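You operate a simulated robot arm through the tools that you are given. There is no shell and no other tool. Be economical: measure what you need, move in short steps, check, and stop when the job is done.

You are at the controls of a simulated two-armed robot. One attempt, no reset.

## Task
On the dining table top, fold the napkin in half.

Only the result counts: the job must be done as asked and must still hold three seconds after the hand-in. Knocking over, shifting, dropping, spilling or breaking anything else fails it. Flat cloth is picked up by pressing the open fingertips on it (5 to 10 N) and closing them slowly along it; thin cloth reads only 2 to 8 mm in the jaws.

## Robot
Two 7-joint arms with two-finger parallel grippers on one trunk, on a base that drives. Base frame: it is fixed to the floor where the robot stands at the start and does not move with it; the origin is under the middle of the robot, x ahead of it, y to its left, z up. Units: m, degrees, N and s.
The left shoulder is at the start at [0.07, 0.134, 1.176], the right one opposite. Places, roughly: dining table top [0.7, -0.5, 0.9]. Payload 1.57 kg a hand.
The tool frame of a hand sits at the grasp point between the pads (the TCP): z along the fingers, y along the line on which they close. The tips reach 0.03 m beyond it. The gripper opens to 0.08 m. The fingers are 0.017 m wide and 0.012 m thick; the gripper's body (0.04 by 0.082 m) begins 0.08 m behind the TCP.
Orientation is that of the tool frame in the base frame, as [roll, pitch, yaw] about the fixed x, y, z axes, in that order (R = Rz(yaw) Ry(pitch) Rx(roll)). With the fingers straight down and closing along the base's y, the tool's x points along the base's -x, its y along +y and its z along -z.

## Interface
- The arms move only by the tool send_rows. It takes "left_increments", "right_increments" or both (then of equal length, played together; a hand with none holds still); each is one flat list of numbers, 7 for each row, row after row: the shift along the tool's x, y, z in m, then the turn, a rotation vector about the tool's x, y, z in degrees, then the opening, from 0 (shut) to 1 (fully open). In form: [tx, ty, tz, rx, ry, rz, hand, tx, ty, tz, rx, ry, rz, hand, ...]. A call has 1 to 12 rows; each row shifts and turns the commanded pose from where the row before left it, along the tool's axes as they then stand. Rows are played at 5 a second. More than 0.05 m and 8.6 degrees between two rows, or a gripper value outside its range, and nothing of the call is played. A pose out of reach is approached as far as the arm can. The call stops where the force on the tool passes 40 N (or 10 N more than at its start, if that is more) or the arm is blocked; 0.2 s more then pass. Each finger travels about 0.153 m/s and halts on what it meets, pressing with about 34 N; the grip force reading is that of the motor and also rises with nothing between the fingers. The clock runs only during rows and for 0.2 s after the last one: add rows that do not move to give the fingers time. It gives the time, the measured TCP pose, the force on the tool (base axes), the opening and the grip force at its end, in the units of the frame above (readings bear some noise), and new pictures: "views" is both (left out), scene, wrist or none (wrist: the cameras of the hands that moved).
- Cameras (640 x 400 px; columns grow to the right, rows downward): "scene" is now at [0.1318, 0.0078, 1.3944]; the picture's right is [0.10, -1.00, 0.00], its down [-0.67, -0.06, -0.74] and it looks along [0.74, 0.07, -0.67] (base axes); focal length 292 px, centre (320, 200). "left" rides on the left gripper at [0.072, 0.007, -0.122] in its tool frame; the picture's right is [-0.09, 1.00, 0.00], its down [-0.84, -0.08, -0.54] and it looks along [-0.54, -0.05, 0.84] (tool axes); focal length 238 px, centre (320, 200). "right" rides on the right gripper at [0.072, -0.007, -0.122] in its tool frame; the picture's right is [0.09, 1.00, 0.00], its down [-0.84, 0.08, -0.54] and it looks along [-0.54, 0.05, 0.84] (tool axes); focal length 238 px, centre (320, 200).
- lift_body(by): slides the trunk up (or, below 0, down) by that many m; the arms and the scene camera ride with it, the base frame stays. It gives what a move gives, with no picture.
- base_move(legs): drives the robot by 1 to 6 legs, each [ahead, left, turn to the left] in m, m and degrees, along the robot's own axes; the way and the turn of a leg run together, so that a leg with both is an arc; at most 1.5 m and 180 degrees a leg. The arms and the cameras ride along, it lands a little off, and it stops where it bumps. It gives what a move gives, and a new picture of the scene camera.
- head_to(pan, tilt): turns the head with the scene camera to pan (to the left, within 86 degrees either way) and tilt (down, from -29 to 69), counted from straight ahead of the robot. It gives what a move gives, and a new picture of the scene camera.
- measure_at(camera, pixels): there is no depth. For up to 12 entries [column, row, z] of the newest picture of that camera ("zoom" is the newest enlarged one), the place [x, y] in the base frame at which the ray of that pixel passes the height z, good to about 0.002 m. It takes no simulated time.
- inspect(camera, box): a new picture of the part [left, top, right, bottom] of that camera's present view, enlarged. It takes no simulated time.
- finish_job(): hands the job in; it is judged then, once.

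Go step by step. Measure first, check grasps and placings, and put right what went wrong. The budget is 80 turns and 260 pictures, counting those below and the enlarged ones. Unless the task says otherwise, let go and move clear before handing in.

The tools are called as a command line: name --argument value ..., lists and objects as JSON in quotes. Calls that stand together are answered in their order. send_rows: Moves the arms, as the interface text tells. Its arguments: {"type":"object","properties":{"left_increments":{"type":"array","items":{"type":"number"}},"right_increments":{"type":"array","items":{"type":"number"}},"views":{"type":"string","enum":["both","scene","wrist","none"]}},"required":[]} The other tools are called the same way: lift_body (by) slides the trunk up or down; base_move (legs) drives the base; head_to (pan, tilt) turns the head that bears the scene camera; measure_at (camera, pixels) gives the place at which the rays of pixels pass given heights; inspect (camera, box) takes an enlarged picture of a part of a camera's view; finish_job () hands the job in.

At the start:

```text
clock: 0.0
left_position: [0.4994, 0.2062, 1.1278]
left_tool_rot: [179.9, 0.0, -179.9]
left_wrist_force: [-1.6, 0.0, 0.5]
left_grip_width: 0.08
left_finger_force: 0.0
right_position: [0.4523, -0.2441, 1.1123]
right_tool_rot: [180.0, 0.0, -180.0]
right_wrist_force: [-0.2, 0.1, 0.3]
right_grip_width: 0.0804
right_finger_force: 0.0
trunk travel left (down, up): [-0.75, 0.19]
robot x, y, heading: [0.002, 0.0012, 0.4]
head pan, tilt: [5.5, 42.0]
```

scene: 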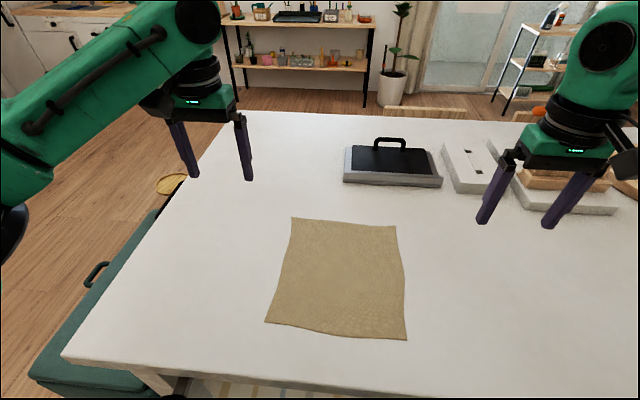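
right: 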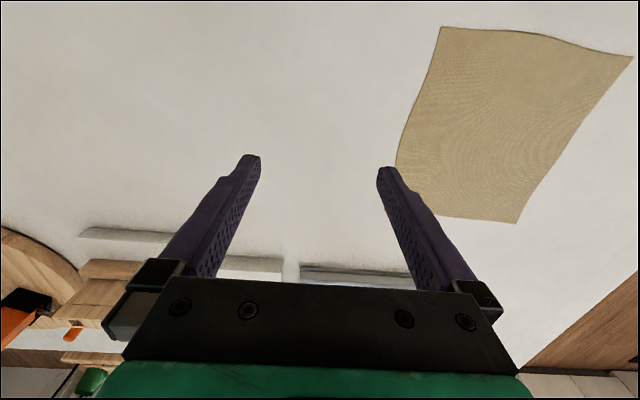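
left: 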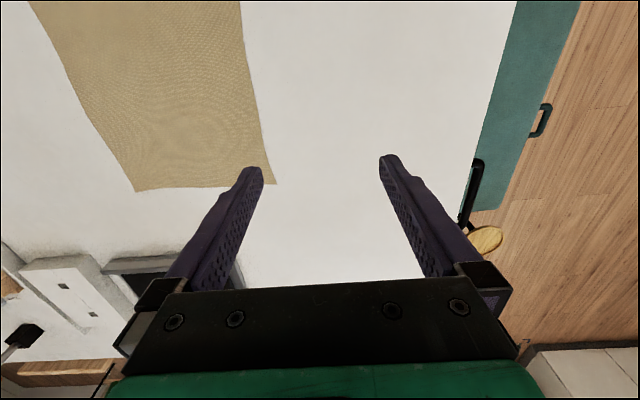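

The napkin lies with corners near scene pixels (292,218), (396,227), (407,340), (265,322). I measure these corners at the table height.

measure_at --camera "scene" --pixels '[[292, 218, 0.85], [396, 227, 0.85], [407, 340, 0.85], [265, 322, 0.85], [405, 280, 0.85], [280, 270, 0.85], [62, 357, 0.85], [248, 111, 0.85]]'

measure_at --camera "right" --pixels '[[441, 27, 0.85], [633, 57, 0.85], [519, 223, 0.85], [398, 160, 0.85]]'

measure_at --camera "left" --pixels '[[136, 191, 0.85], [275, 184, 0.85]]'

```text
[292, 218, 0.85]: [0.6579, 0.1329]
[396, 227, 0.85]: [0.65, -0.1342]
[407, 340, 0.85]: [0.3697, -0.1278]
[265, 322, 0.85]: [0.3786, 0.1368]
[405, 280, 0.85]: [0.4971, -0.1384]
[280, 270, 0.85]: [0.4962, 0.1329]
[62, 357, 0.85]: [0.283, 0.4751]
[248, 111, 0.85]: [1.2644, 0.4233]
```

```text
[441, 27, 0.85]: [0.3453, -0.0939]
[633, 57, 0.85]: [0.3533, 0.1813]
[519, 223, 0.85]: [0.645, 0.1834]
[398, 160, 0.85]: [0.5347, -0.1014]
```

```text
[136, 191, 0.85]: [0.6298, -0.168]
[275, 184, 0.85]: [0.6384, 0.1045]
```

Comparing the scene and right-hand views puts the table at z ≈ 0.90, and the napkin spans about x 0.35–0.605 and y ±0.12. I plan to fold the far edge to the near edge with both hands closing along x, so I first bring them above the far corners and start turning them.

send_rows --left_increments '[-0.0171, -0.0222, 0.0246, 0, 0, 0, 0.35, -0.0171, -0.0222, 0.0246, 0, 0, 0, 0.35, -0.0171, -0.0222, 0.0246, 0, 0, 0, 0.35, -0.0171, -0.0222, 0.0246, 0, 0, 0, 0.35, -0.0171, -0.0222, 0.0246, 0, 0, 0, 0.35, 0, 0, 0, 0, 0, 8.5, 0.35, 0, 0, 0, 0, 0, 8.5, 0.35, 0, 0, 0, 0, 0, 8.5, 0.35, 0, 0, 0, 0, 0, 8.5, 0.35, 0, 0, 0, 0, 0, 8.5, 0.35, 0, 0, 0, 0, 0, 8.5, 0.35, 0, 0, 0, 0, 0, 8.5, 0.35]' --right_increments '[-0.0255, 0.0298, 0.0215, 0, 0, 0, 0.35, -0.0255, 0.0298, 0.0215, 0, 0, 0, 0.35, -0.0255, 0.0298, 0.0215, 0, 0, 0, 0.35, -0.0255, 0.0298, 0.0215, 0, 0, 0, 0.35, -0.0255, 0.0298, 0.0215, 0, 0, 0, 0.35, 0, 0, 0, 0, 0, -8.5, 0.35, 0, 0, 0, 0, 0, -8.5, 0.35, 0, 0, 0, 0, 0, -8.5, 0.35, 0, 0, 0, 0, 0, -8.5, 0.35, 0, 0, 0, 0, 0, -8.5, 0.35, 0, 0, 0, 0, 0, -8.5, 0.35, 0, 0, 0, 0, 0, -8.5, 0.35]' --views "none"

send_rows --left_increments '[0, 0, 0, 0, 0, 7.6, 0.35, 0, 0, 0, 0, 0, 7.6, 0.35, 0, 0, 0, 0, 0, 7.6, 0.35, 0, 0, 0, 0, 0, 7.6, 0.35, 0, 0, 0, 0, 0, 0, 0.35]' --right_increments '[0, 0, 0, 0, 0, -7.6, 0.35, 0, 0, 0, 0, 0, -7.6, 0.35, 0, 0, 0, 0, 0, -7.6, 0.35, 0, 0, 0, 0, 0, -7.6, 0.35, 0, 0, 0, 0, 0, 0, 0.35]'

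```text
clock: 2.6
left_position: [0.5841, 0.0934, 1.0063]
left_tool_rot: [-180.0, -0.1, 120.5]
left_wrist_force: [0.6, 0.3, 0.8]
left_grip_width: 0.0283
left_finger_force: 0.2
right_position: [0.5291, -0.0882, 0.9814]
right_tool_rot: [-179.8, 0.2, -156.3]
right_wrist_force: [-0.6, 0.7, 0.4]
right_grip_width: 0.0281
right_finger_force: 0.1
right hand out of reach, approached as far as the arm can: row 7, 8, 9, 10, 11, 12
trunk travel left (down, up): [-0.75, 0.19]
robot x, y, heading: [0.0011, -0.0003, -0.3]
head pan, tilt: [5.5, 42.0]
```

```text
clock: 3.8
left_position: [0.5838, 0.094, 1.0047]
left_tool_rot: [180.0, 0.0, 90.1]
left_wrist_force: [0.1, 0.2, -0.5]
left_grip_width: 0.0281
left_finger_force: 0.0
right_position: [0.4941, -0.09, 0.9675]
right_tool_rot: [-179.6, 0.0, -147.9]
right_wrist_force: [0.2, 0.5, -0.4]
right_grip_width: 0.028
right_finger_force: 0.1
right hand out of reach, approached as far as the arm can: row 1, 2, 3, 4
trunk travel left (down, up): [-0.75, 0.19]
robot x, y, heading: [0.0026, 0.0009, 0.0]
head pan, tilt: [5.5, 42.0]
```

scene: 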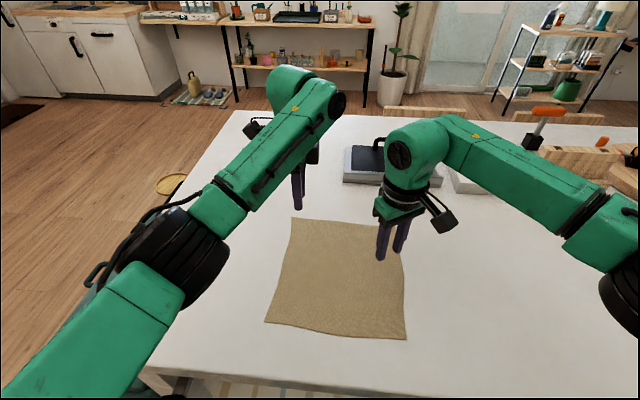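
right: 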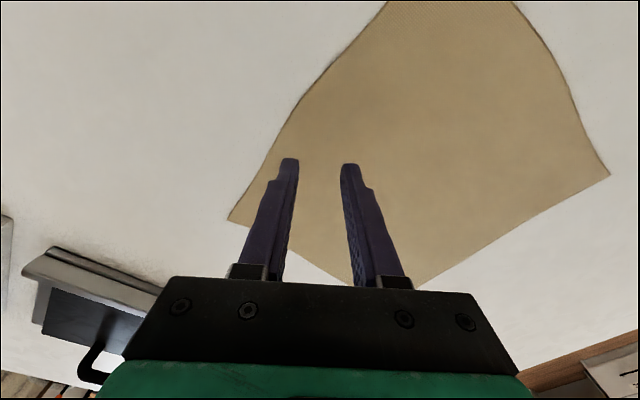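
left: 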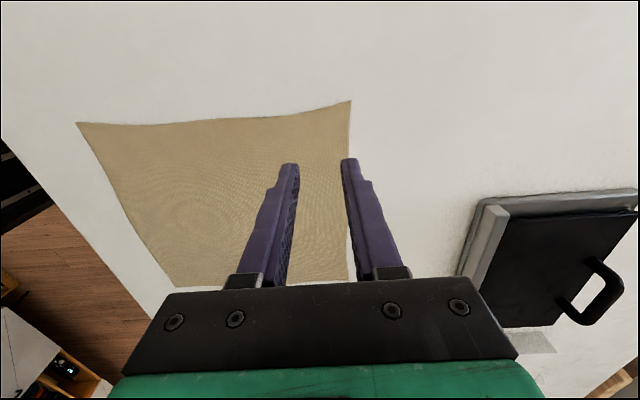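

The left hand is turned and sits over the far-left corner. The right hand can't turn that way, so I'll turn it back the other way.

send_rows --right_increments '[0, 0, 0, 0, 0, 8.5, 0.35, 0, 0, 0, 0, 0, 8.5, 0.35, 0, 0, 0, 0, 0, 8.5, 0.35, 0, 0, 0, 0, 0, 8.5, 0.35, 0, 0, 0, 0, 0, 8.5, 0.35, 0, 0, 0, 0, 0, 8.5, 0.35, 0, 0, 0, 0, 0, 8.5, 0.35, 0, 0, 0, 0, 0, 8.5, 0.35, 0, 0, 0, 0, 0, 8.5, 0.35, 0, 0, 0, 0, 0, 8.5, 0.35]' --views "none"

```text
clock: 6.0
left_position: [0.5842, 0.0936, 1.0049]
left_tool_rot: [-180.0, 0.0, 90.2]
left_wrist_force: [-0.2, 0.5, 0.1]
left_grip_width: 0.028
left_finger_force: 0.2
right_position: [0.4952, -0.0891, 0.9668]
right_tool_rot: [179.8, 0.2, 127.1]
right_wrist_force: [0.4, 0.7, 1.0]
right_grip_width: 0.0278
right_finger_force: 0.0
trunk travel left (down, up): [-0.75, 0.19]
robot x, y, heading: [-0.0018, -0.0006, 0.2]
head pan, tilt: [5.5, 42.0]
```

It turns freely this way. I'll finish the turn and go to the far-right corner.

send_rows --right_increments '[0, 0, 0, 0, 0, 7.4, 0.35, 0, 0, 0, 0, 0, 7.4, 0.35, 0, 0, 0, 0, 0, 7.4, 0.35, 0, 0, 0, 0, 0, 7.4, 0.35, 0, 0, 0, 0, 0, 7.4, 0.35, -0.002, 0.028, -0.0127, 0, 0, 0, 0.35, -0.002, 0.028, -0.0127, 0, 0, 0, 0.35, -0.002, 0.028, -0.0127, 0, 0, 0, 0.35, 0, 0, 0, 0, 0, 0, 0.35]'

```text
clock: 8.0
left_position: [0.5833, 0.0942, 1.0054]
left_tool_rot: [-180.0, 0.0, 90.2]
left_wrist_force: [0.5, -0.9, 0.4]
left_grip_width: 0.0278
left_finger_force: 0.0
right_position: [0.5777, -0.0948, 1.0066]
right_tool_rot: [179.7, 0.1, 90.2]
right_wrist_force: [-0.6, -0.1, -0.6]
right_grip_width: 0.028
right_finger_force: 0.1
trunk travel left (down, up): [-0.75, 0.19]
robot x, y, heading: [-0.0017, 0.004, -0.0]
head pan, tilt: [5.5, 42.0]
```

scene: 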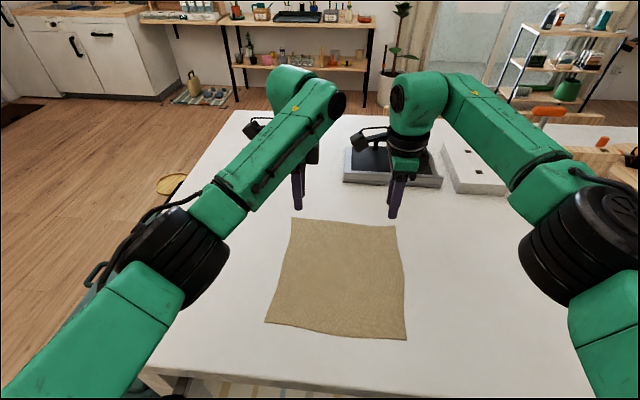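
right: 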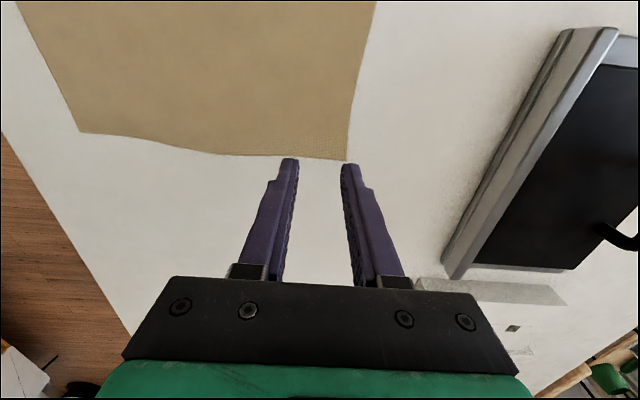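

Both hands are turned. Now I measure the corners exactly in the wrist views and in the scene at z = 0.90.

measure_at --camera "right" --pixels '[[345, 160, 0.9], [80, 132, 0.9], [375, 5, 0.9]]'

measure_at --camera "left" --pixels '[[351, 101, 0.9], [348, 275, 0.9], [77, 123, 0.9], [176, 285, 0.9]]'

measure_at --camera "scene" --pixels '[[292, 218, 0.9], [396, 227, 0.9], [407, 340, 0.9], [265, 322, 0.9]]'

```text
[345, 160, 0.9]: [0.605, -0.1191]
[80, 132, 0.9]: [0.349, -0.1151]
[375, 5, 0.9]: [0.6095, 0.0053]
```

```text
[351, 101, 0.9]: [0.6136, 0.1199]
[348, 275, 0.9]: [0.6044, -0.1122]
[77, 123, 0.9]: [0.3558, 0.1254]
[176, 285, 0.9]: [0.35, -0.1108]
```

```text
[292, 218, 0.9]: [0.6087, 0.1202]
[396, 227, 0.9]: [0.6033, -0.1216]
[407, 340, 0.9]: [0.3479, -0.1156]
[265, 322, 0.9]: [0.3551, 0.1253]
```

All views agree: table at z ≈ 0.90, far corners at (0.610, 0.120) and (0.604, −0.120). I shift onto the corners and descend to just above the cloth.

send_rows --left_increments '[0.011, 0.004, 0.02, 0, 0, 0, 0.37, 0, 0, 0.03, 0, 0, 0, 0.37, 0, 0, 0.016, 0, 0, 0, 0.37, 0, 0, 0, 0, 0, 0, 0.37]' --right_increments '[-0.01, 0.003, 0.02, 0, 0, 0, 0.37, 0, 0, 0.03, 0, 0, 0, 0.37, 0, 0, 0.017, 0, 0, 0, 0.37, 0, 0, 0, 0, 0, 0, 0.37]'

```text
clock: 9.0
left_position: [0.5894, 0.1054, 0.9391]
left_tool_rot: [179.9, 0.0, 90.2]
left_wrist_force: [0.0, -0.8, 0.5]
left_grip_width: 0.0297
left_finger_force: 0.1
right_position: [0.5816, -0.1042, 0.9381]
right_tool_rot: [179.9, 0.3, 90.2]
right_wrist_force: [0.5, 0.0, -0.6]
right_grip_width: 0.0294
right_finger_force: 0.1
trunk travel left (down, up): [-0.75, 0.19]
robot x, y, heading: [0.0043, 0.0006, 0.0]
head pan, tilt: [5.5, 42.0]
```

scene: 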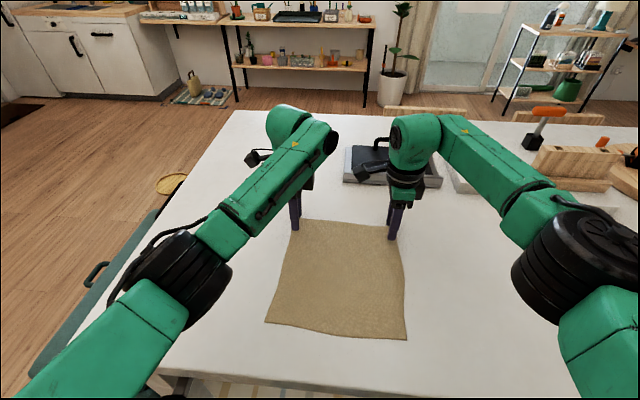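
right: 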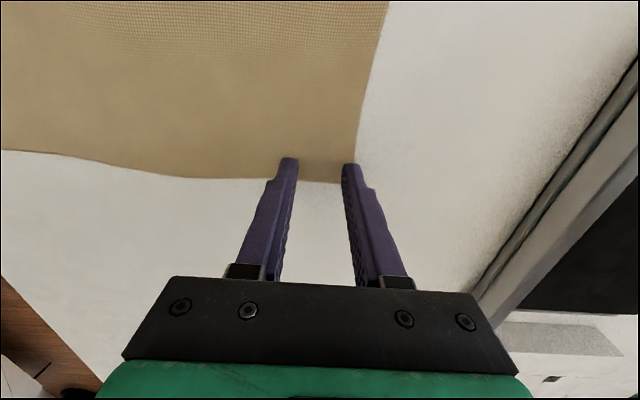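
left: 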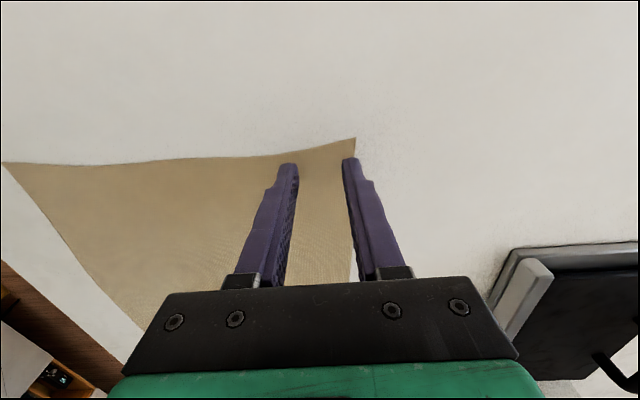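

Both fingertip pairs straddle the cloth just inside the far edge, as intended. I press down in small steps.

send_rows --left_increments '[0, 0, 0.003, 0, 0, 0, 0.37, 0, 0, 0.003, 0, 0, 0, 0.37, 0, 0, 0.002, 0, 0, 0, 0.37, 0, 0, 0, 0, 0, 0, 0.37]' --right_increments '[0, 0, 0.003, 0, 0, 0, 0.37, 0, 0, 0.002, 0, 0, 0, 0.37, 0, 0, 0.002, 0, 0, 0, 0.37, 0, 0, 0, 0, 0, 0, 0.37]' --views "none"

```text
clock: 10.0
left_position: [0.589, 0.1053, 0.9315]
left_tool_rot: [180.0, 0.0, 90.2]
left_wrist_force: [-0.2, 0.9, 0.6]
left_grip_width: 0.0297
left_finger_force: 0.1
right_position: [0.5802, -0.1053, 0.932]
right_tool_rot: [179.8, 0.1, 90.3]
right_wrist_force: [-0.3, -0.3, -1.0]
right_grip_width: 0.0295
right_finger_force: 0.0
trunk travel left (down, up): [-0.75, 0.19]
robot x, y, heading: [0.0022, -0.0026, -0.1]
head pan, tilt: [5.5, 42.0]
```

send_rows --left_increments '[0, 0, 0.001, 0, 0, 0, 0.37, 0, 0, 0.001, 0, 0, 0, 0.37, 0, 0, 0, 0, 0, 0, 0.37]' --right_increments '[0, 0, 0.001, 0, 0, 0, 0.37, 0, 0, 0.001, 0, 0, 0, 0.37, 0, 0, 0, 0, 0, 0, 0.37]' --views "none"

```text
clock: 10.8
left_position: [0.5867, 0.105, 0.9316]
left_tool_rot: [179.8, 0.0, 90.3]
left_wrist_force: [1.8, 0.5, 9.4]
left_grip_width: 0.0288
left_finger_force: 0.0
right_position: [0.58, -0.1051, 0.9316]
right_tool_rot: [179.6, 0.1, 90.2]
right_wrist_force: [1.3, 0.0, 5.0]
right_grip_width: 0.0287
right_finger_force: 0.2
trunk travel left (down, up): [-0.75, 0.19]
robot x, y, heading: [-0.0006, -0.0013, -0.1]
head pan, tilt: [5.5, 42.0]
```

Left presses with 9.4 N and right with 5 N, so both are within range. I close slowly.

send_rows --left_increments '[0, 0, 0, 0, 0, 0, 0.34, 0, 0, 0, 0, 0, 0, 0.3, 0, 0, 0, 0, 0, 0, 0.26, 0, 0, 0, 0, 0, 0, 0.22, 0, 0, 0, 0, 0, 0, 0.18, 0, 0, 0, 0, 0, 0, 0.14, 0, 0, 0, 0, 0, 0, 0.1, 0, 0, 0, 0, 0, 0, 0.06, 0, 0, 0, 0, 0, 0, 0.02, 0, 0, 0, 0, 0, 0, 0, 0, 0, 0, 0, 0, 0, 0]' --right_increments '[0, 0, 0.0004, 0, 0, 0, 0.34, 0, 0, 0, 0, 0, 0, 0.3, 0, 0, 0, 0, 0, 0, 0.26, 0, 0, 0, 0, 0, 0, 0.22, 0, 0, 0, 0, 0, 0, 0.18, 0, 0, 0, 0, 0, 0, 0.14, 0, 0, 0, 0, 0, 0, 0.1, 0, 0, 0, 0, 0, 0, 0.06, 0, 0, 0, 0, 0, 0, 0.02, 0, 0, 0, 0, 0, 0, 0, 0, 0, 0, 0, 0, 0, 0]'

```text
clock: 13.2
left_position: [0.585, 0.1054, 0.9313]
left_tool_rot: [179.9, -0.1, 90.2]
left_wrist_force: [0.9, -1.1, 7.2]
left_grip_width: 0.0017
left_finger_force: 23.6
right_position: [0.5795, -0.1041, 0.9314]
right_tool_rot: [179.5, 0.3, 90.2]
right_wrist_force: [-1.1, 0.2, 7.5]
right_grip_width: 0.002
right_finger_force: 24.1
trunk travel left (down, up): [-0.75, 0.19]
robot x, y, heading: [-0.0029, 0.0039, -0.2]
head pan, tilt: [5.5, 42.0]
```

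scene: 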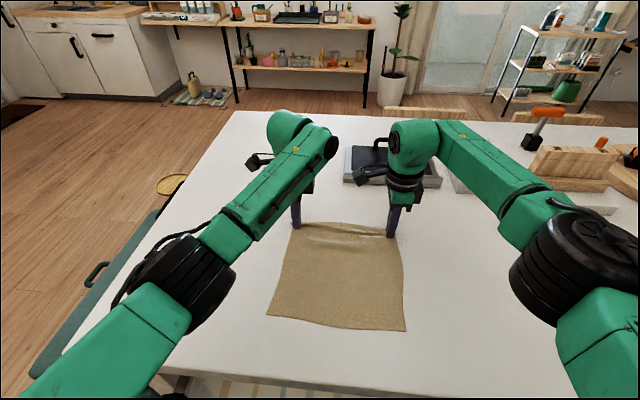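
right: 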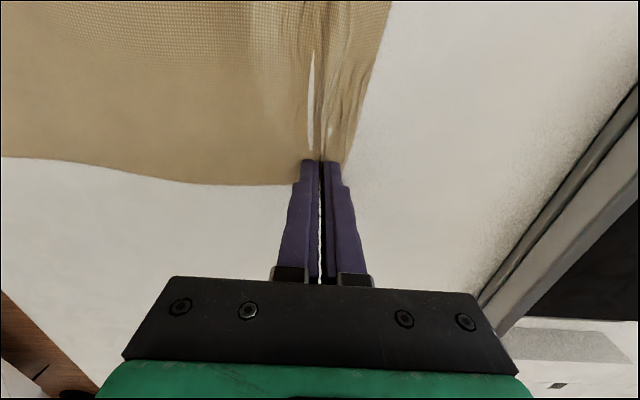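
left: 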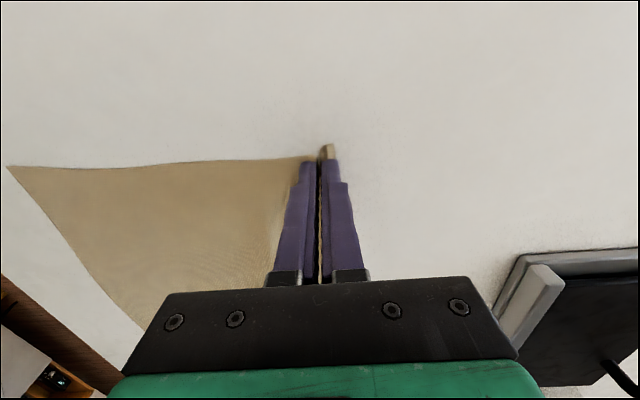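

Both jaws hold cloth (2 mm reading, ridge visible). I lift a little and check.

send_rows --left_increments '[0, -0.002, -0.015, 0, 0, 0, 0, 0, -0.004, -0.015, 0, 0, 0, 0, 0, -0.006, -0.015, 0, 0, 0, 0]' --right_increments '[0, -0.002, -0.015, 0, 0, 0, 0, 0, -0.004, -0.015, 0, 0, 0, 0, 0, -0.006, -0.015, 0, 0, 0, 0]'

```text
clock: 14.0
left_position: [0.576, 0.1042, 0.9753]
left_tool_rot: [179.9, -0.1, 90.1]
left_wrist_force: [0.6, -0.6, 0.3]
left_grip_width: 0.002
left_finger_force: 24.0
right_position: [0.5683, -0.1048, 0.9746]
right_tool_rot: [179.8, 0.2, 90.2]
right_wrist_force: [-0.3, -0.7, -0.6]
right_grip_width: 0.0019
right_finger_force: 23.8
trunk travel left (down, up): [-0.75, 0.19]
robot x, y, heading: [-0.0001, 0.0005, -0.1]
head pan, tilt: [5.5, 42.0]
```

scene: 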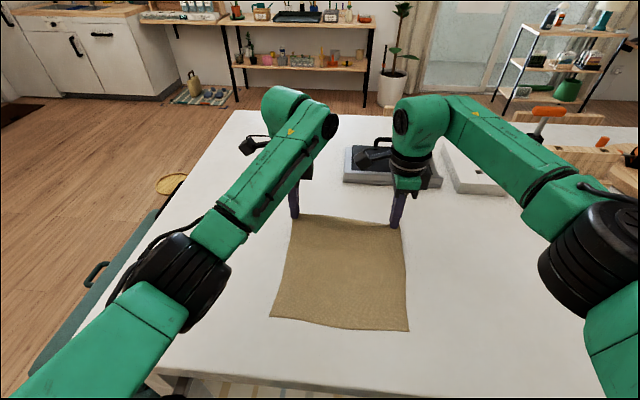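
right: 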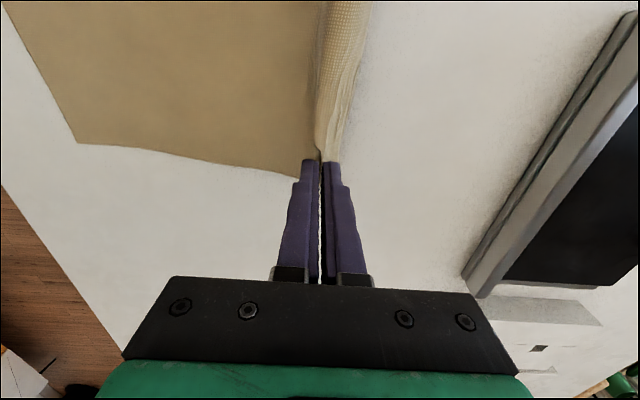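
left: 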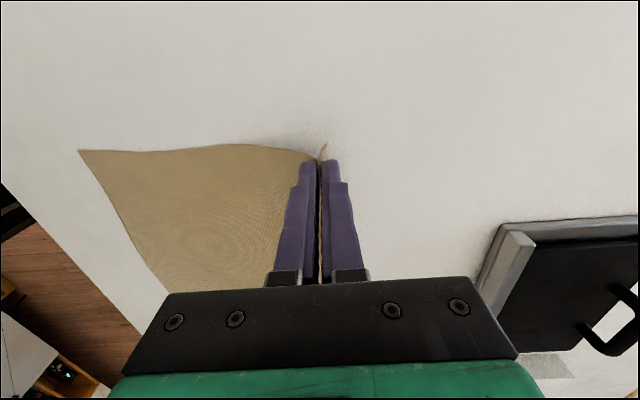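

Both corners are lifted. I measure where the near edge lies now.

measure_at --camera "scene" --pixels '[[270, 318, 0.9], [408, 331, 0.9], [340, 330, 0.9]]'

measure_at --camera "left" --pixels '[[79, 151, 0.9]]'

measure_at --camera "right" --pixels '[[78, 141, 0.9]]'

```text
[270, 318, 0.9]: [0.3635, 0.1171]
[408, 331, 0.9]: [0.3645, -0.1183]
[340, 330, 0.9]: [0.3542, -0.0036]
```

```text
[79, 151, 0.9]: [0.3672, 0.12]
```

```text
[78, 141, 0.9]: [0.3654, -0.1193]
```

The near edge is at x ≈ 0.365, so the fold line should be at x ≈ 0.493. I carry the edge in an arc toward me while tilting the fingers forward, first half first.

send_rows --left_increments '[0, -0.01, -0.0115, 0, 0, 0, 0, 0, -0.01, -0.0115, 0, 0, 0, 0, 0, -0.0171, -0.0084, -4, 0, 0, 0, 0, -0.0171, -0.0084, -4, 0, 0, 0, 0, -0.0165, -0.0054, -4, 0, 0, 0, 0, -0.0165, -0.0054, -4, 0, 0, 0, 0, -0.017, -0.0021, -4, 0, 0, 0, 0, -0.017, -0.0021, -4, 0, 0, 0]' --right_increments '[0, -0.01, -0.0115, 0, 0, 0, 0, 0, -0.01, -0.0115, 0, 0, 0, 0, 0, -0.0171, -0.0084, -4, 0, 0, 0, 0, -0.0171, -0.0084, -4, 0, 0, 0, 0, -0.0165, -0.0054, -4, 0, 0, 0, 0, -0.0165, -0.0054, -4, 0, 0, 0, 0, -0.017, -0.0021, -4, 0, 0, 0, 0, -0.017, -0.0021, -4, 0, 0, 0]'

```text
clock: 15.8
left_position: [0.4521, 0.1042, 1.0138]
left_tool_rot: [155.9, 0.1, 90.1]
left_wrist_force: [-0.2, -0.6, 0.0]
left_grip_width: 0.0017
left_finger_force: 23.2
right_position: [0.4445, -0.1048, 1.0111]
right_tool_rot: [155.7, 0.2, 90.2]
right_wrist_force: [0.1, -0.4, 0.2]
right_grip_width: 0.0016
right_finger_force: 23.5
trunk travel left (down, up): [-0.75, 0.19]
robot x, y, heading: [-0.0016, 0.0024, 0.1]
head pan, tilt: [5.5, 42.0]
```

scene: 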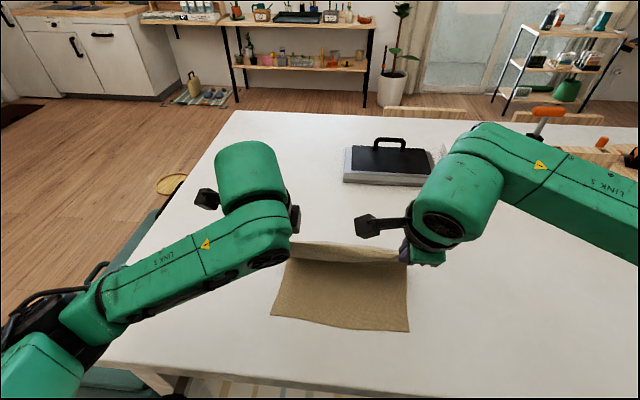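
right: 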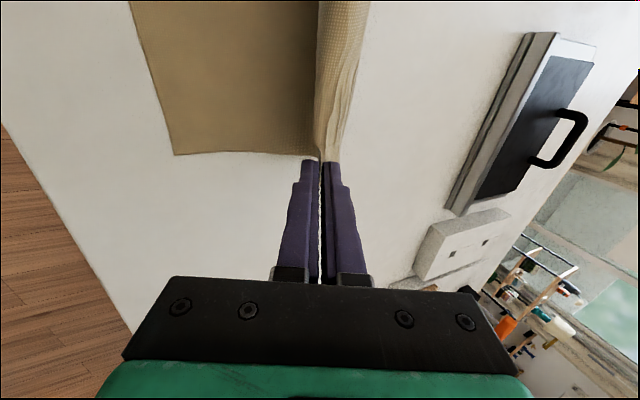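
left: 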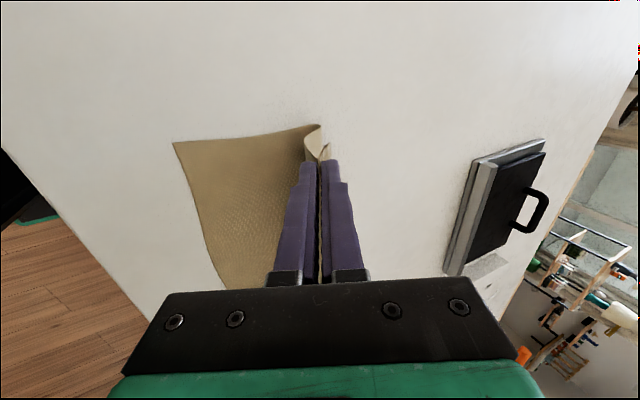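

The fold is swinging over cleanly and the near edge has stayed put. I continue the arc down.

send_rows --left_increments '[0, -0.0161, 0.001, -4, 0, 0, 0, 0, -0.0161, 0.001, -4, 0, 0, 0, 0, -0.015, 0.002, -4, 0, 0, 0, 0, -0.015, 0.002, -4, 0, 0, 0, 0, -0.0136, 0.0022, -4, 0, 0, 0, 0, -0.0136, 0.0022, -4, 0, 0, 0]' --right_increments '[0, -0.0161, 0.001, -4, 0, 0, 0, 0, -0.0161, 0.001, -4, 0, 0, 0, 0, -0.015, 0.002, -4, 0, 0, 0, 0, -0.015, 0.002, -4, 0, 0, 0, 0, -0.0136, 0.0022, -4, 0, 0, 0, 0, -0.0136, 0.0022, -4, 0, 0, 0]'

```text
clock: 17.2
left_position: [0.3852, 0.1068, 0.9549]
left_tool_rot: [131.9, 0.1, 90.1]
left_wrist_force: [-0.4, 0.0, 0.1]
left_grip_width: 0.0021
left_finger_force: 23.9
right_position: [0.3781, -0.0925, 0.9566]
right_tool_rot: [132.9, -0.9, 91.5]
right_wrist_force: [0.1, 0.7, -0.3]
right_grip_width: 0.0017
right_finger_force: 23.6
right hand out of reach, approached as far as the arm can: row 6
trunk travel left (down, up): [-0.75, 0.19]
robot x, y, heading: [0.0008, 0.0029, -0.1]
head pan, tilt: [5.5, 42.0]
```

scene: 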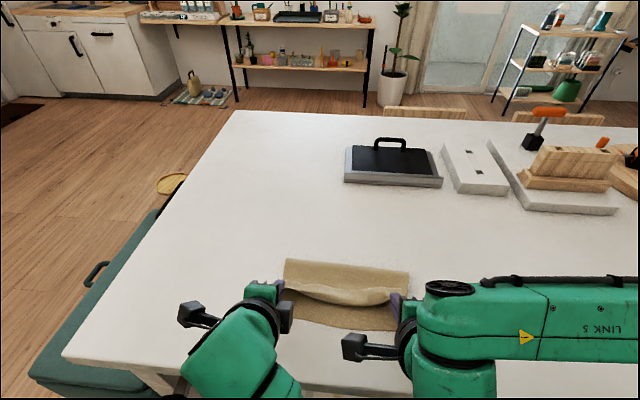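
right: 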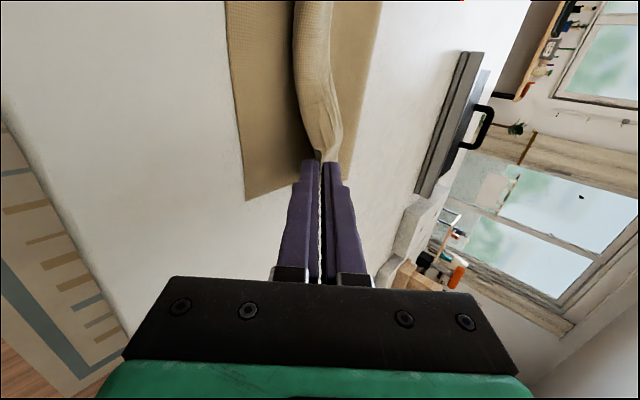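
left: 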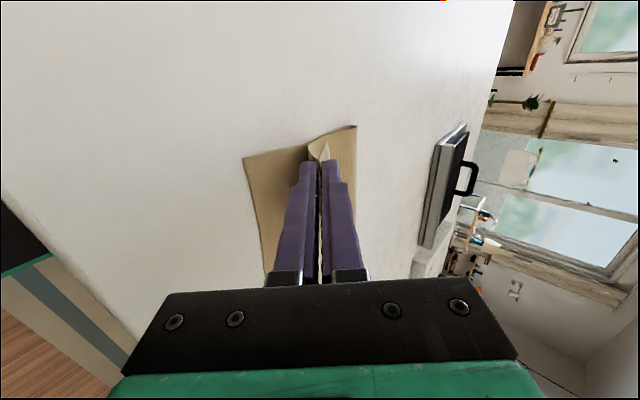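

The fold is nearly over, with the roll at scene (345,295), but the right hand hit its close-in limit and slid 12 mm inward. I untilt it slightly and correct its y.

send_rows --right_increments '[0, 0.002, 0, 4, 0, 0, 0, -0.006, 0, 0, 4, 0, 0, 0, -0.006, -0.002, 0, 0, 0, 0, 0]' --views "wrist"

```text
clock: 18.0
left_position: [0.3849, 0.1033, 0.9544]
left_tool_rot: [132.0, 0.0, 90.0]
left_wrist_force: [-1.3, -5.0, 0.6]
left_grip_width: 0.0021
left_finger_force: 23.4
right_position: [0.3777, -0.1164, 0.9556]
right_tool_rot: [139.8, 0.1, 90.3]
right_wrist_force: [0.9, 5.9, 0.9]
right_grip_width: 0.0016
right_finger_force: 23.5
trunk travel left (down, up): [-0.75, 0.19]
robot x, y, heading: [0.0034, -0.0023, 0.2]
head pan, tilt: [5.5, 42.0]
```

right: 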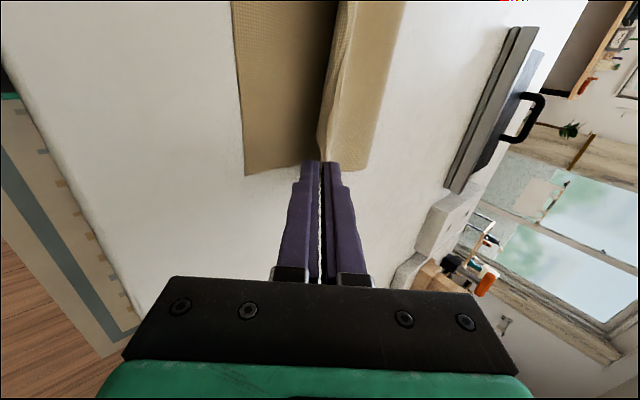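

It overshot, since the command was already right, and it now pulls the cloth taut at 5 N. I undo that and lower the trunk a bit.

send_rows --right_increments '[0.0055, 0, 0, 0, 0, 0, 0, 0.0055, 0, 0, 0, 0, 0, 0, 0, 0, 0, 0, 0, 0, 0]' --views "none"

lift_body --by -0.015

inspect --camera "scene" --box '[220, 220, 460, 370]'

```text
clock: 18.8
left_position: [0.3864, 0.1045, 0.9537]
left_tool_rot: [132.0, 0.0, 90.2]
left_wrist_force: [-0.8, -0.5, -0.6]
left_grip_width: 0.0018
left_finger_force: 23.4
right_position: [0.3765, -0.1053, 0.9545]
right_tool_rot: [139.7, 0.2, 90.1]
right_wrist_force: [1.1, 0.2, -0.6]
right_grip_width: 0.0014
right_finger_force: 23.4
trunk travel left (down, up): [-0.75, 0.19]
robot x, y, heading: [-0.0001, -0.0013, -0.1]
head pan, tilt: [5.5, 42.0]
```

```text
clock: 19.4
left_position: [0.3843, 0.1036, 0.9398]
left_tool_rot: [132.1, 0.1, 90.2]
left_wrist_force: [-0.4, 0.1, -0.2]
left_grip_width: 0.0018
left_finger_force: 23.5
right_position: [0.3786, -0.1064, 0.9384]
right_tool_rot: [139.8, 0.2, 90.2]
right_wrist_force: [0.2, -0.2, -1.0]
right_grip_width: 0.002
right_finger_force: 23.5
trunk travel left (down, up): [-0.735, 0.205]
robot x, y, heading: [0.0011, 0.0004, 0.2]
head pan, tilt: [5.5, 42.0]
```

```text
2.67 times, centred on (340, 295) of scene
```

zoom: 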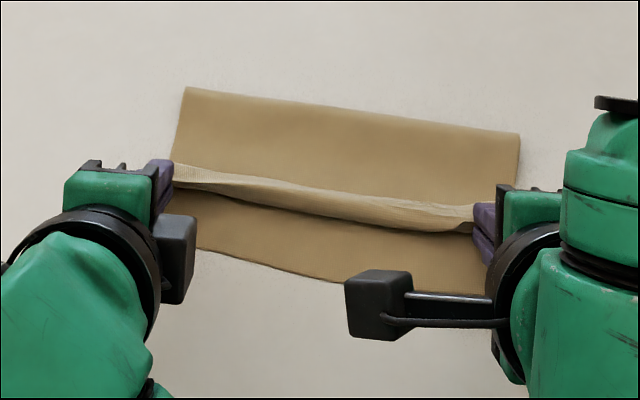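

The fold crease and the near edge show in the zoom at rows about 88–132 and 262. I measure them to set how far back to pull.

measure_at --camera "zoom" --pixels '[[185, 88, 0.91], [518, 132, 0.91], [350, 108, 0.91], [195, 245, 0.9], [250, 262, 0.9], [320, 277, 0.9], [480, 293, 0.9]]'

```text
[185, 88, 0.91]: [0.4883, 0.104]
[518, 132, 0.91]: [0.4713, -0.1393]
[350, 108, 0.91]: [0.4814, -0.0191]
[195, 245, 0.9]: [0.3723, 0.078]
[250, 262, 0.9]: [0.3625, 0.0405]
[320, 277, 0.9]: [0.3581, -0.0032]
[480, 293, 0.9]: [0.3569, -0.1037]
```

The crease is at x ≈ 0.47–0.49 and bulging, and the near edge is at 0.357–0.37. I move both hands 10 mm nearer and down to just above the lower layer.

send_rows --left_increments '[0, -0.0078, 0.0003, 0, 0, 0, 0, 0, -0.0078, 0.0003, 0, 0, 0, 0, 0, 0, 0, 0, 0, 0, 0]' --right_increments '[0, -0.0068, 0.0003, 0, 0, 0, 0, 0, -0.0068, 0.0003, 0, 0, 0, 0, 0, 0, 0, 0, 0, 0, 0]'

```text
clock: 20.2
left_position: [0.3754, 0.1063, 0.9298]
left_tool_rot: [131.5, -0.2, 90.4]
left_wrist_force: [4.0, -0.5, 19.8]
left_grip_width: 0.0018
left_finger_force: 23.5
right_position: [0.3675, -0.1056, 0.9315]
right_tool_rot: [139.4, 0.0, 90.2]
right_wrist_force: [3.1, 0.3, 15.7]
right_grip_width: 0.0017
right_finger_force: 23.4
trunk travel left (down, up): [-0.735, 0.205]
robot x, y, heading: [0.0001, -0.0029, -0.0]
head pan, tilt: [5.5, 42.0]
```

scene: 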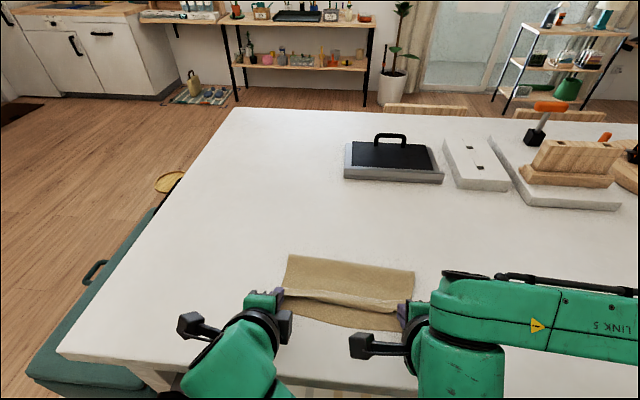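
right: 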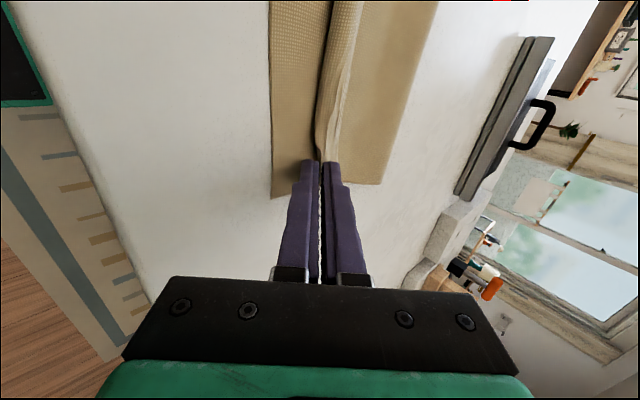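
left: 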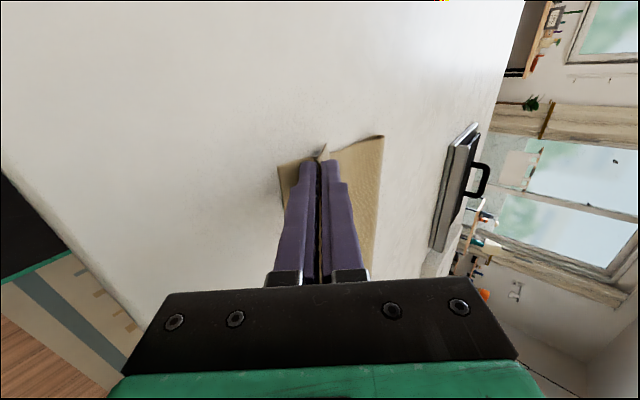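

The tips press the stack with 16–20 N. I ease up, open a little, and withdraw backwards along the fingers.

send_rows --left_increments '[0, 0.003, -0.0027, 0, 0, 0, 0, 0, 0.002, -0.002, 0, 0, 0, 0.1, 0, 0.002, -0.002, 0, 0, 0, 0.2, 0, 0, 0, 0, 0, 0, 0.2, 0, 0, -0.01, 0, 0, 0, 0.2, 0, 0, -0.015, 0, 0, 0, 0.2, 0, 0, -0.02, 0, 0, 0, 0.2]' --right_increments '[0, 0.0025, -0.003, 0, 0, 0, 0, 0, 0.002, -0.002, 0, 0, 0, 0.1, 0, 0.002, -0.002, 0, 0, 0, 0.2, 0, 0, 0, 0, 0, 0, 0.2, 0, 0, -0.01, 0, 0, 0, 0.2, 0, 0, -0.015, 0, 0, 0, 0.2, 0, 0, -0.02, 0, 0, 0, 0.2]'

inspect --camera "scene" --box '[220, 220, 460, 370]'

```text
clock: 20.8
left_position: [0.3796, 0.1154, 0.9291]
left_tool_rot: [131.3, -2.4, 91.1]
left_wrist_force: [-1.9, -4.3, 30.9]
left_grip_width: 0.002
left_finger_force: 0.1
right_position: [0.3665, -0.1083, 0.9361]
right_tool_rot: [139.7, 0.2, 90.2]
right_wrist_force: [0.2, 0.2, 0.8]
right_grip_width: 0.0082
right_finger_force: 0.0
trunk travel left (down, up): [-0.735, 0.205]
robot x, y, heading: [-0.0005, -0.0022, 0.3]
head pan, tilt: [5.5, 42.0]
stopped in row 2 (left hand): the force on the tool passed its limit (the readings are from after the stop); the commanded pose is now the measured one
```

scene: 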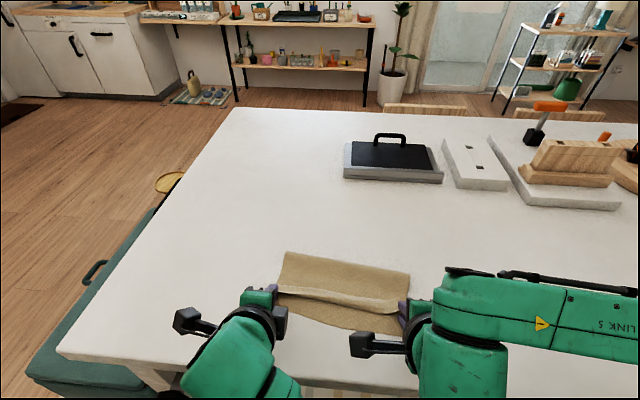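
right: 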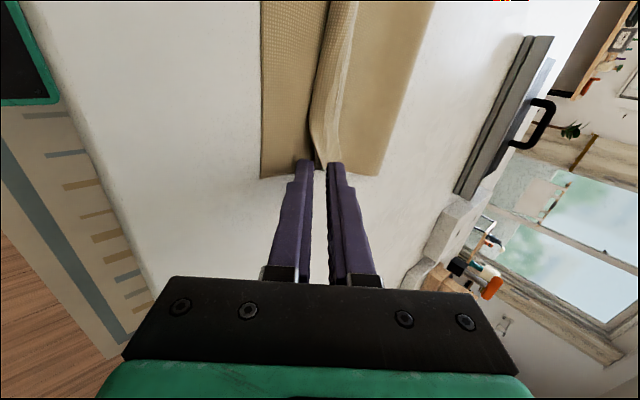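
left: 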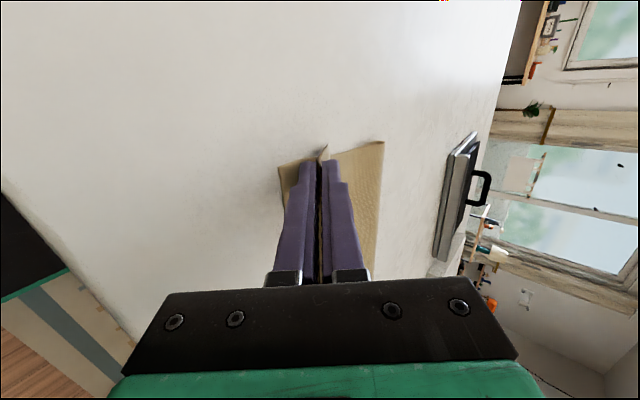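

```text
2.67 times, centred on (340, 295) of scene
```

zoom: 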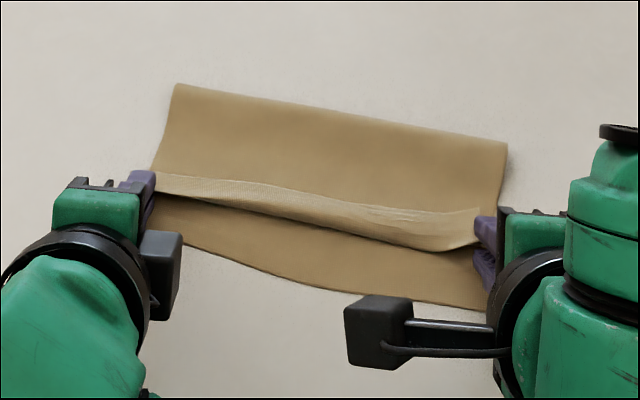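

The left lower finger jammed on the table and slid a bit; the right jaw is open. I raise the left hand before opening it.

send_rows --left_increments '[0, 0.0037, -0.0033, 0, 0, 0, 0, 0, 0.0025, -0.002, 0, 0, 0, 0, 0, 0, 0, 0, 0, 0, 0]' --views "none"

```text
clock: 21.6
left_position: [0.3799, 0.1154, 0.9299]
left_tool_rot: [132.7, -3.0, 91.2]
left_wrist_force: [0.2, -1.6, 8.3]
left_grip_width: 0.0015
left_finger_force: 24.0
right_position: [0.3665, -0.1081, 0.9344]
right_tool_rot: [139.8, 0.2, 90.2]
right_wrist_force: [0.4, -0.1, 0.6]
right_grip_width: 0.0078
right_finger_force: 0.1
trunk travel left (down, up): [-0.735, 0.205]
robot x, y, heading: [0.0021, -0.0031, -0.3]
head pan, tilt: [5.5, 42.0]
```

send_rows --left_increments '[0, 0.004, -0.004, 0, 0, 0, 0, 0, 0, 0, 0, 0, 0, 0, 0, 0, 0, 0, 0, 0, 0]' --views "none"

```text
clock: 22.4
left_position: [0.3833, 0.1207, 0.9325]
left_tool_rot: [132.7, -3.8, 91.8]
left_wrist_force: [0.1, -0.8, 0.7]
left_grip_width: 0.0016
left_finger_force: 23.8
right_position: [0.3683, -0.1065, 0.9345]
right_tool_rot: [139.8, 0.4, 90.2]
right_wrist_force: [0.6, 0.5, -0.1]
right_grip_width: 0.0081
right_finger_force: 0.0
trunk travel left (down, up): [-0.735, 0.205]
robot x, y, heading: [0.0005, 0.0008, 0.1]
head pan, tilt: [5.5, 42.0]
```

The left hand has drifted outward to y = 0.121. I bring it back in and slightly up.

send_rows --left_increments '[-0.005, 0.001, -0.001, 0, 0, 0, 0, -0.005, 0.001, -0.001, 0, 0, 0, 0, -0.004, 0, 0, 0, 0, 0, 0, 0, 0, 0, 0, 0, 0, 0]'

inspect --camera "scene" --box '[220, 220, 460, 370]'

```text
clock: 23.4
left_position: [0.3827, 0.1069, 0.9388]
left_tool_rot: [132.2, -3.2, 91.8]
left_wrist_force: [0.1, 0.7, -0.6]
left_grip_width: 0.0016
left_finger_force: 23.6
right_position: [0.3678, -0.1064, 0.9344]
right_tool_rot: [139.9, 0.2, 90.3]
right_wrist_force: [-0.5, -0.2, 0.5]
right_grip_width: 0.0081
right_finger_force: 0.0
trunk travel left (down, up): [-0.735, 0.205]
robot x, y, heading: [0.0023, 0.0006, 0.1]
head pan, tilt: [5.5, 42.0]
```

scene: 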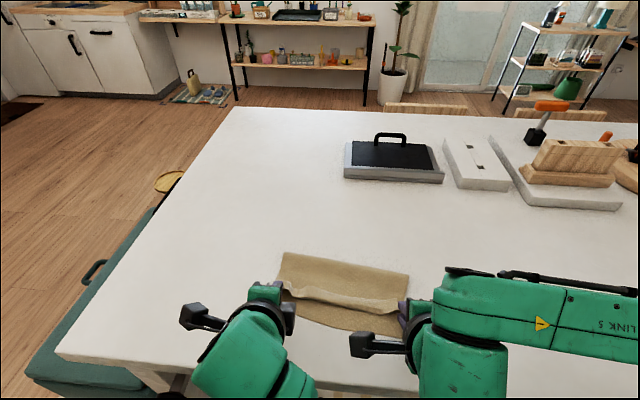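
left: 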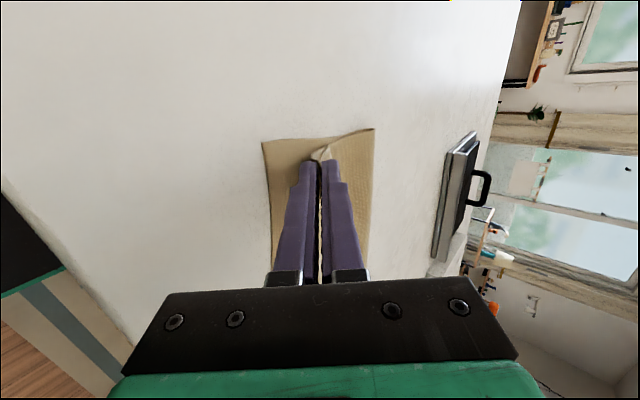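

```text
2.67 times, centred on (340, 295) of scene
```

zoom: 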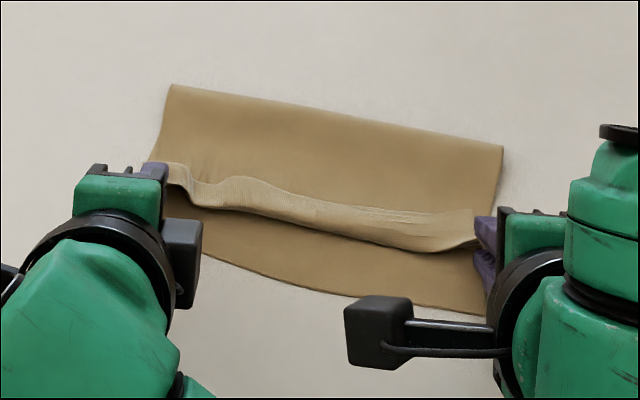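

The left is back in place and clear of the table. I open it and withdraw both hands back along the fingers.

send_rows --left_increments '[0, 0, 0, 0, 0, 0, 0.06, 0, 0, 0, 0, 0, 0, 0.12, 0, 0, 0, 0, 0, 0, 0.18, 0, 0, -0.008, 0, 0, 0, 0.18, 0, 0, -0.012, 0, 0, 0, 0.18, 0, 0, -0.015, 0, 0, 0, 0.18, 0, 0, -0.02, 0, 0, 0, 0.18]' --right_increments '[0, 0.002, -0.002, 0, 0, 0, 0.12, 0, 0.002, -0.002, 0, 0, 0, 0.16, 0, 0, 0, 0, 0, 0, 0.18, 0, 0, -0.008, 0, 0, 0, 0.18, 0, 0, -0.012, 0, 0, 0, 0.18, 0, 0, -0.015, 0, 0, 0, 0.18, 0, 0, -0.02, 0, 0, 0, 0.18]'

inspect --camera "scene" --box '[220, 220, 460, 370]'

```text
clock: 24.7
left_position: [0.3701, 0.1721, 0.9313]
left_tool_rot: [132.9, -10.7, 100.6]
left_wrist_force: [-29.6, -24.7, 41.8]
left_grip_width: 0.006
left_finger_force: 0.0
left hand out of reach, approached as far as the arm can: row 6
right_position: [0.3538, -0.1139, 0.9503]
right_tool_rot: [139.2, -0.1, 90.2]
right_wrist_force: [0.2, -0.3, 0.4]
right_grip_width: 0.0141
right_finger_force: 0.0
right hand out of reach, approached as far as the arm can: row 5, 6
trunk travel left (down, up): [-0.735, 0.205]
robot x, y, heading: [-0.0011, 0.0006, 0.1]
head pan, tilt: [5.5, 42.0]
stopped in row 6 (left hand): the force on the tool passed its limit (the readings are from after the stop); the commanded pose is now the measured one
```

scene: 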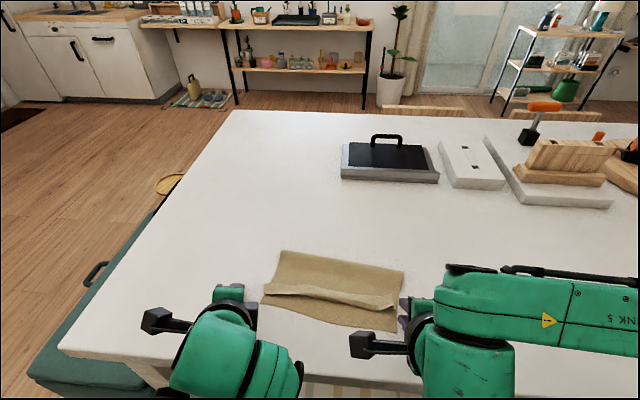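
right: 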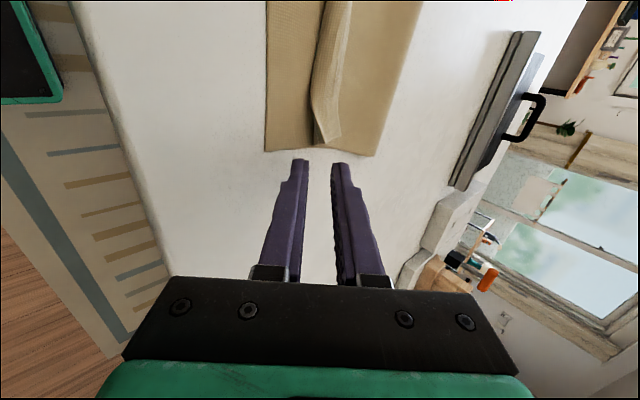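
left: 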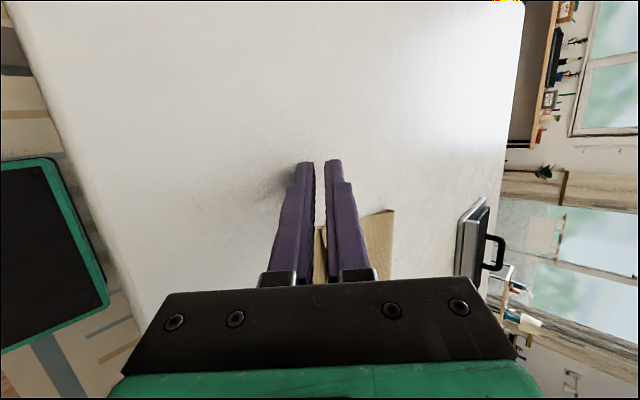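

```text
2.67 times, centred on (340, 295) of scene
```

zoom: 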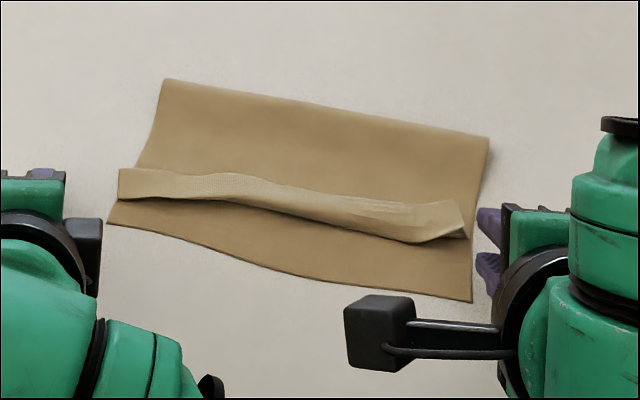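

Both corners are released and the fold holds, but the last 2–3 cm of the top edge is curled back on top (zoom rows 170–240). The arms are cramped here, so I raise the trunk and back the base off for room before flattening the curl.

lift_body --by 0.1

base_move --legs '[[-0.12, 0, 0]]'

```text
clock: 26.0
left_position: [0.3776, 0.177, 1.0233]
left_tool_rot: [134.1, -10.7, 100.8]
left_wrist_force: [-0.2, -0.8, -0.2]
left_grip_width: 0.0142
left_finger_force: 0.1
right_position: [0.3619, -0.1077, 1.0465]
right_tool_rot: [140.0, 0.2, 90.2]
right_wrist_force: [-1.1, -1.0, 0.6]
right_grip_width: 0.0142
right_finger_force: 0.2
trunk travel left (down, up): [-0.835, 0.105]
robot x, y, heading: [0.0032, -0.0008, 0.1]
head pan, tilt: [5.5, 42.0]
```

```text
clock: 27.2
left_position: [0.2602, 0.1791, 1.0235]
left_tool_rot: [134.1, -10.7, 100.7]
left_wrist_force: [0.7, 0.4, -0.9]
left_grip_width: 0.0142
left_finger_force: 0.1
right_position: [0.2453, -0.1057, 1.046]
right_tool_rot: [140.0, 0.1, 90.1]
right_wrist_force: [0.1, 0.5, -0.3]
right_grip_width: 0.0143
right_finger_force: 0.1
trunk travel left (down, up): [-0.835, 0.105]
robot x, y, heading: [-0.1191, 0.0007, -0.2]
head pan, tilt: [5.5, 42.0]
```

scene: 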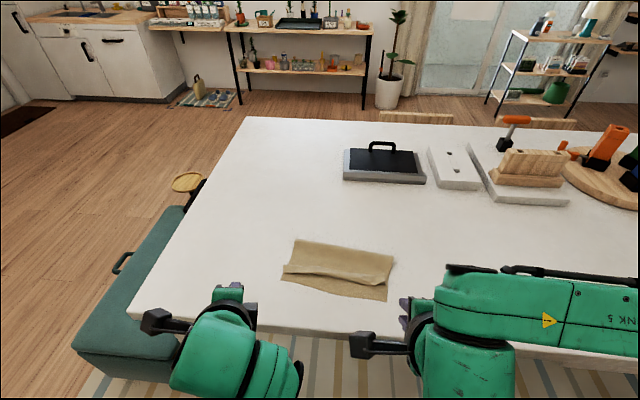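

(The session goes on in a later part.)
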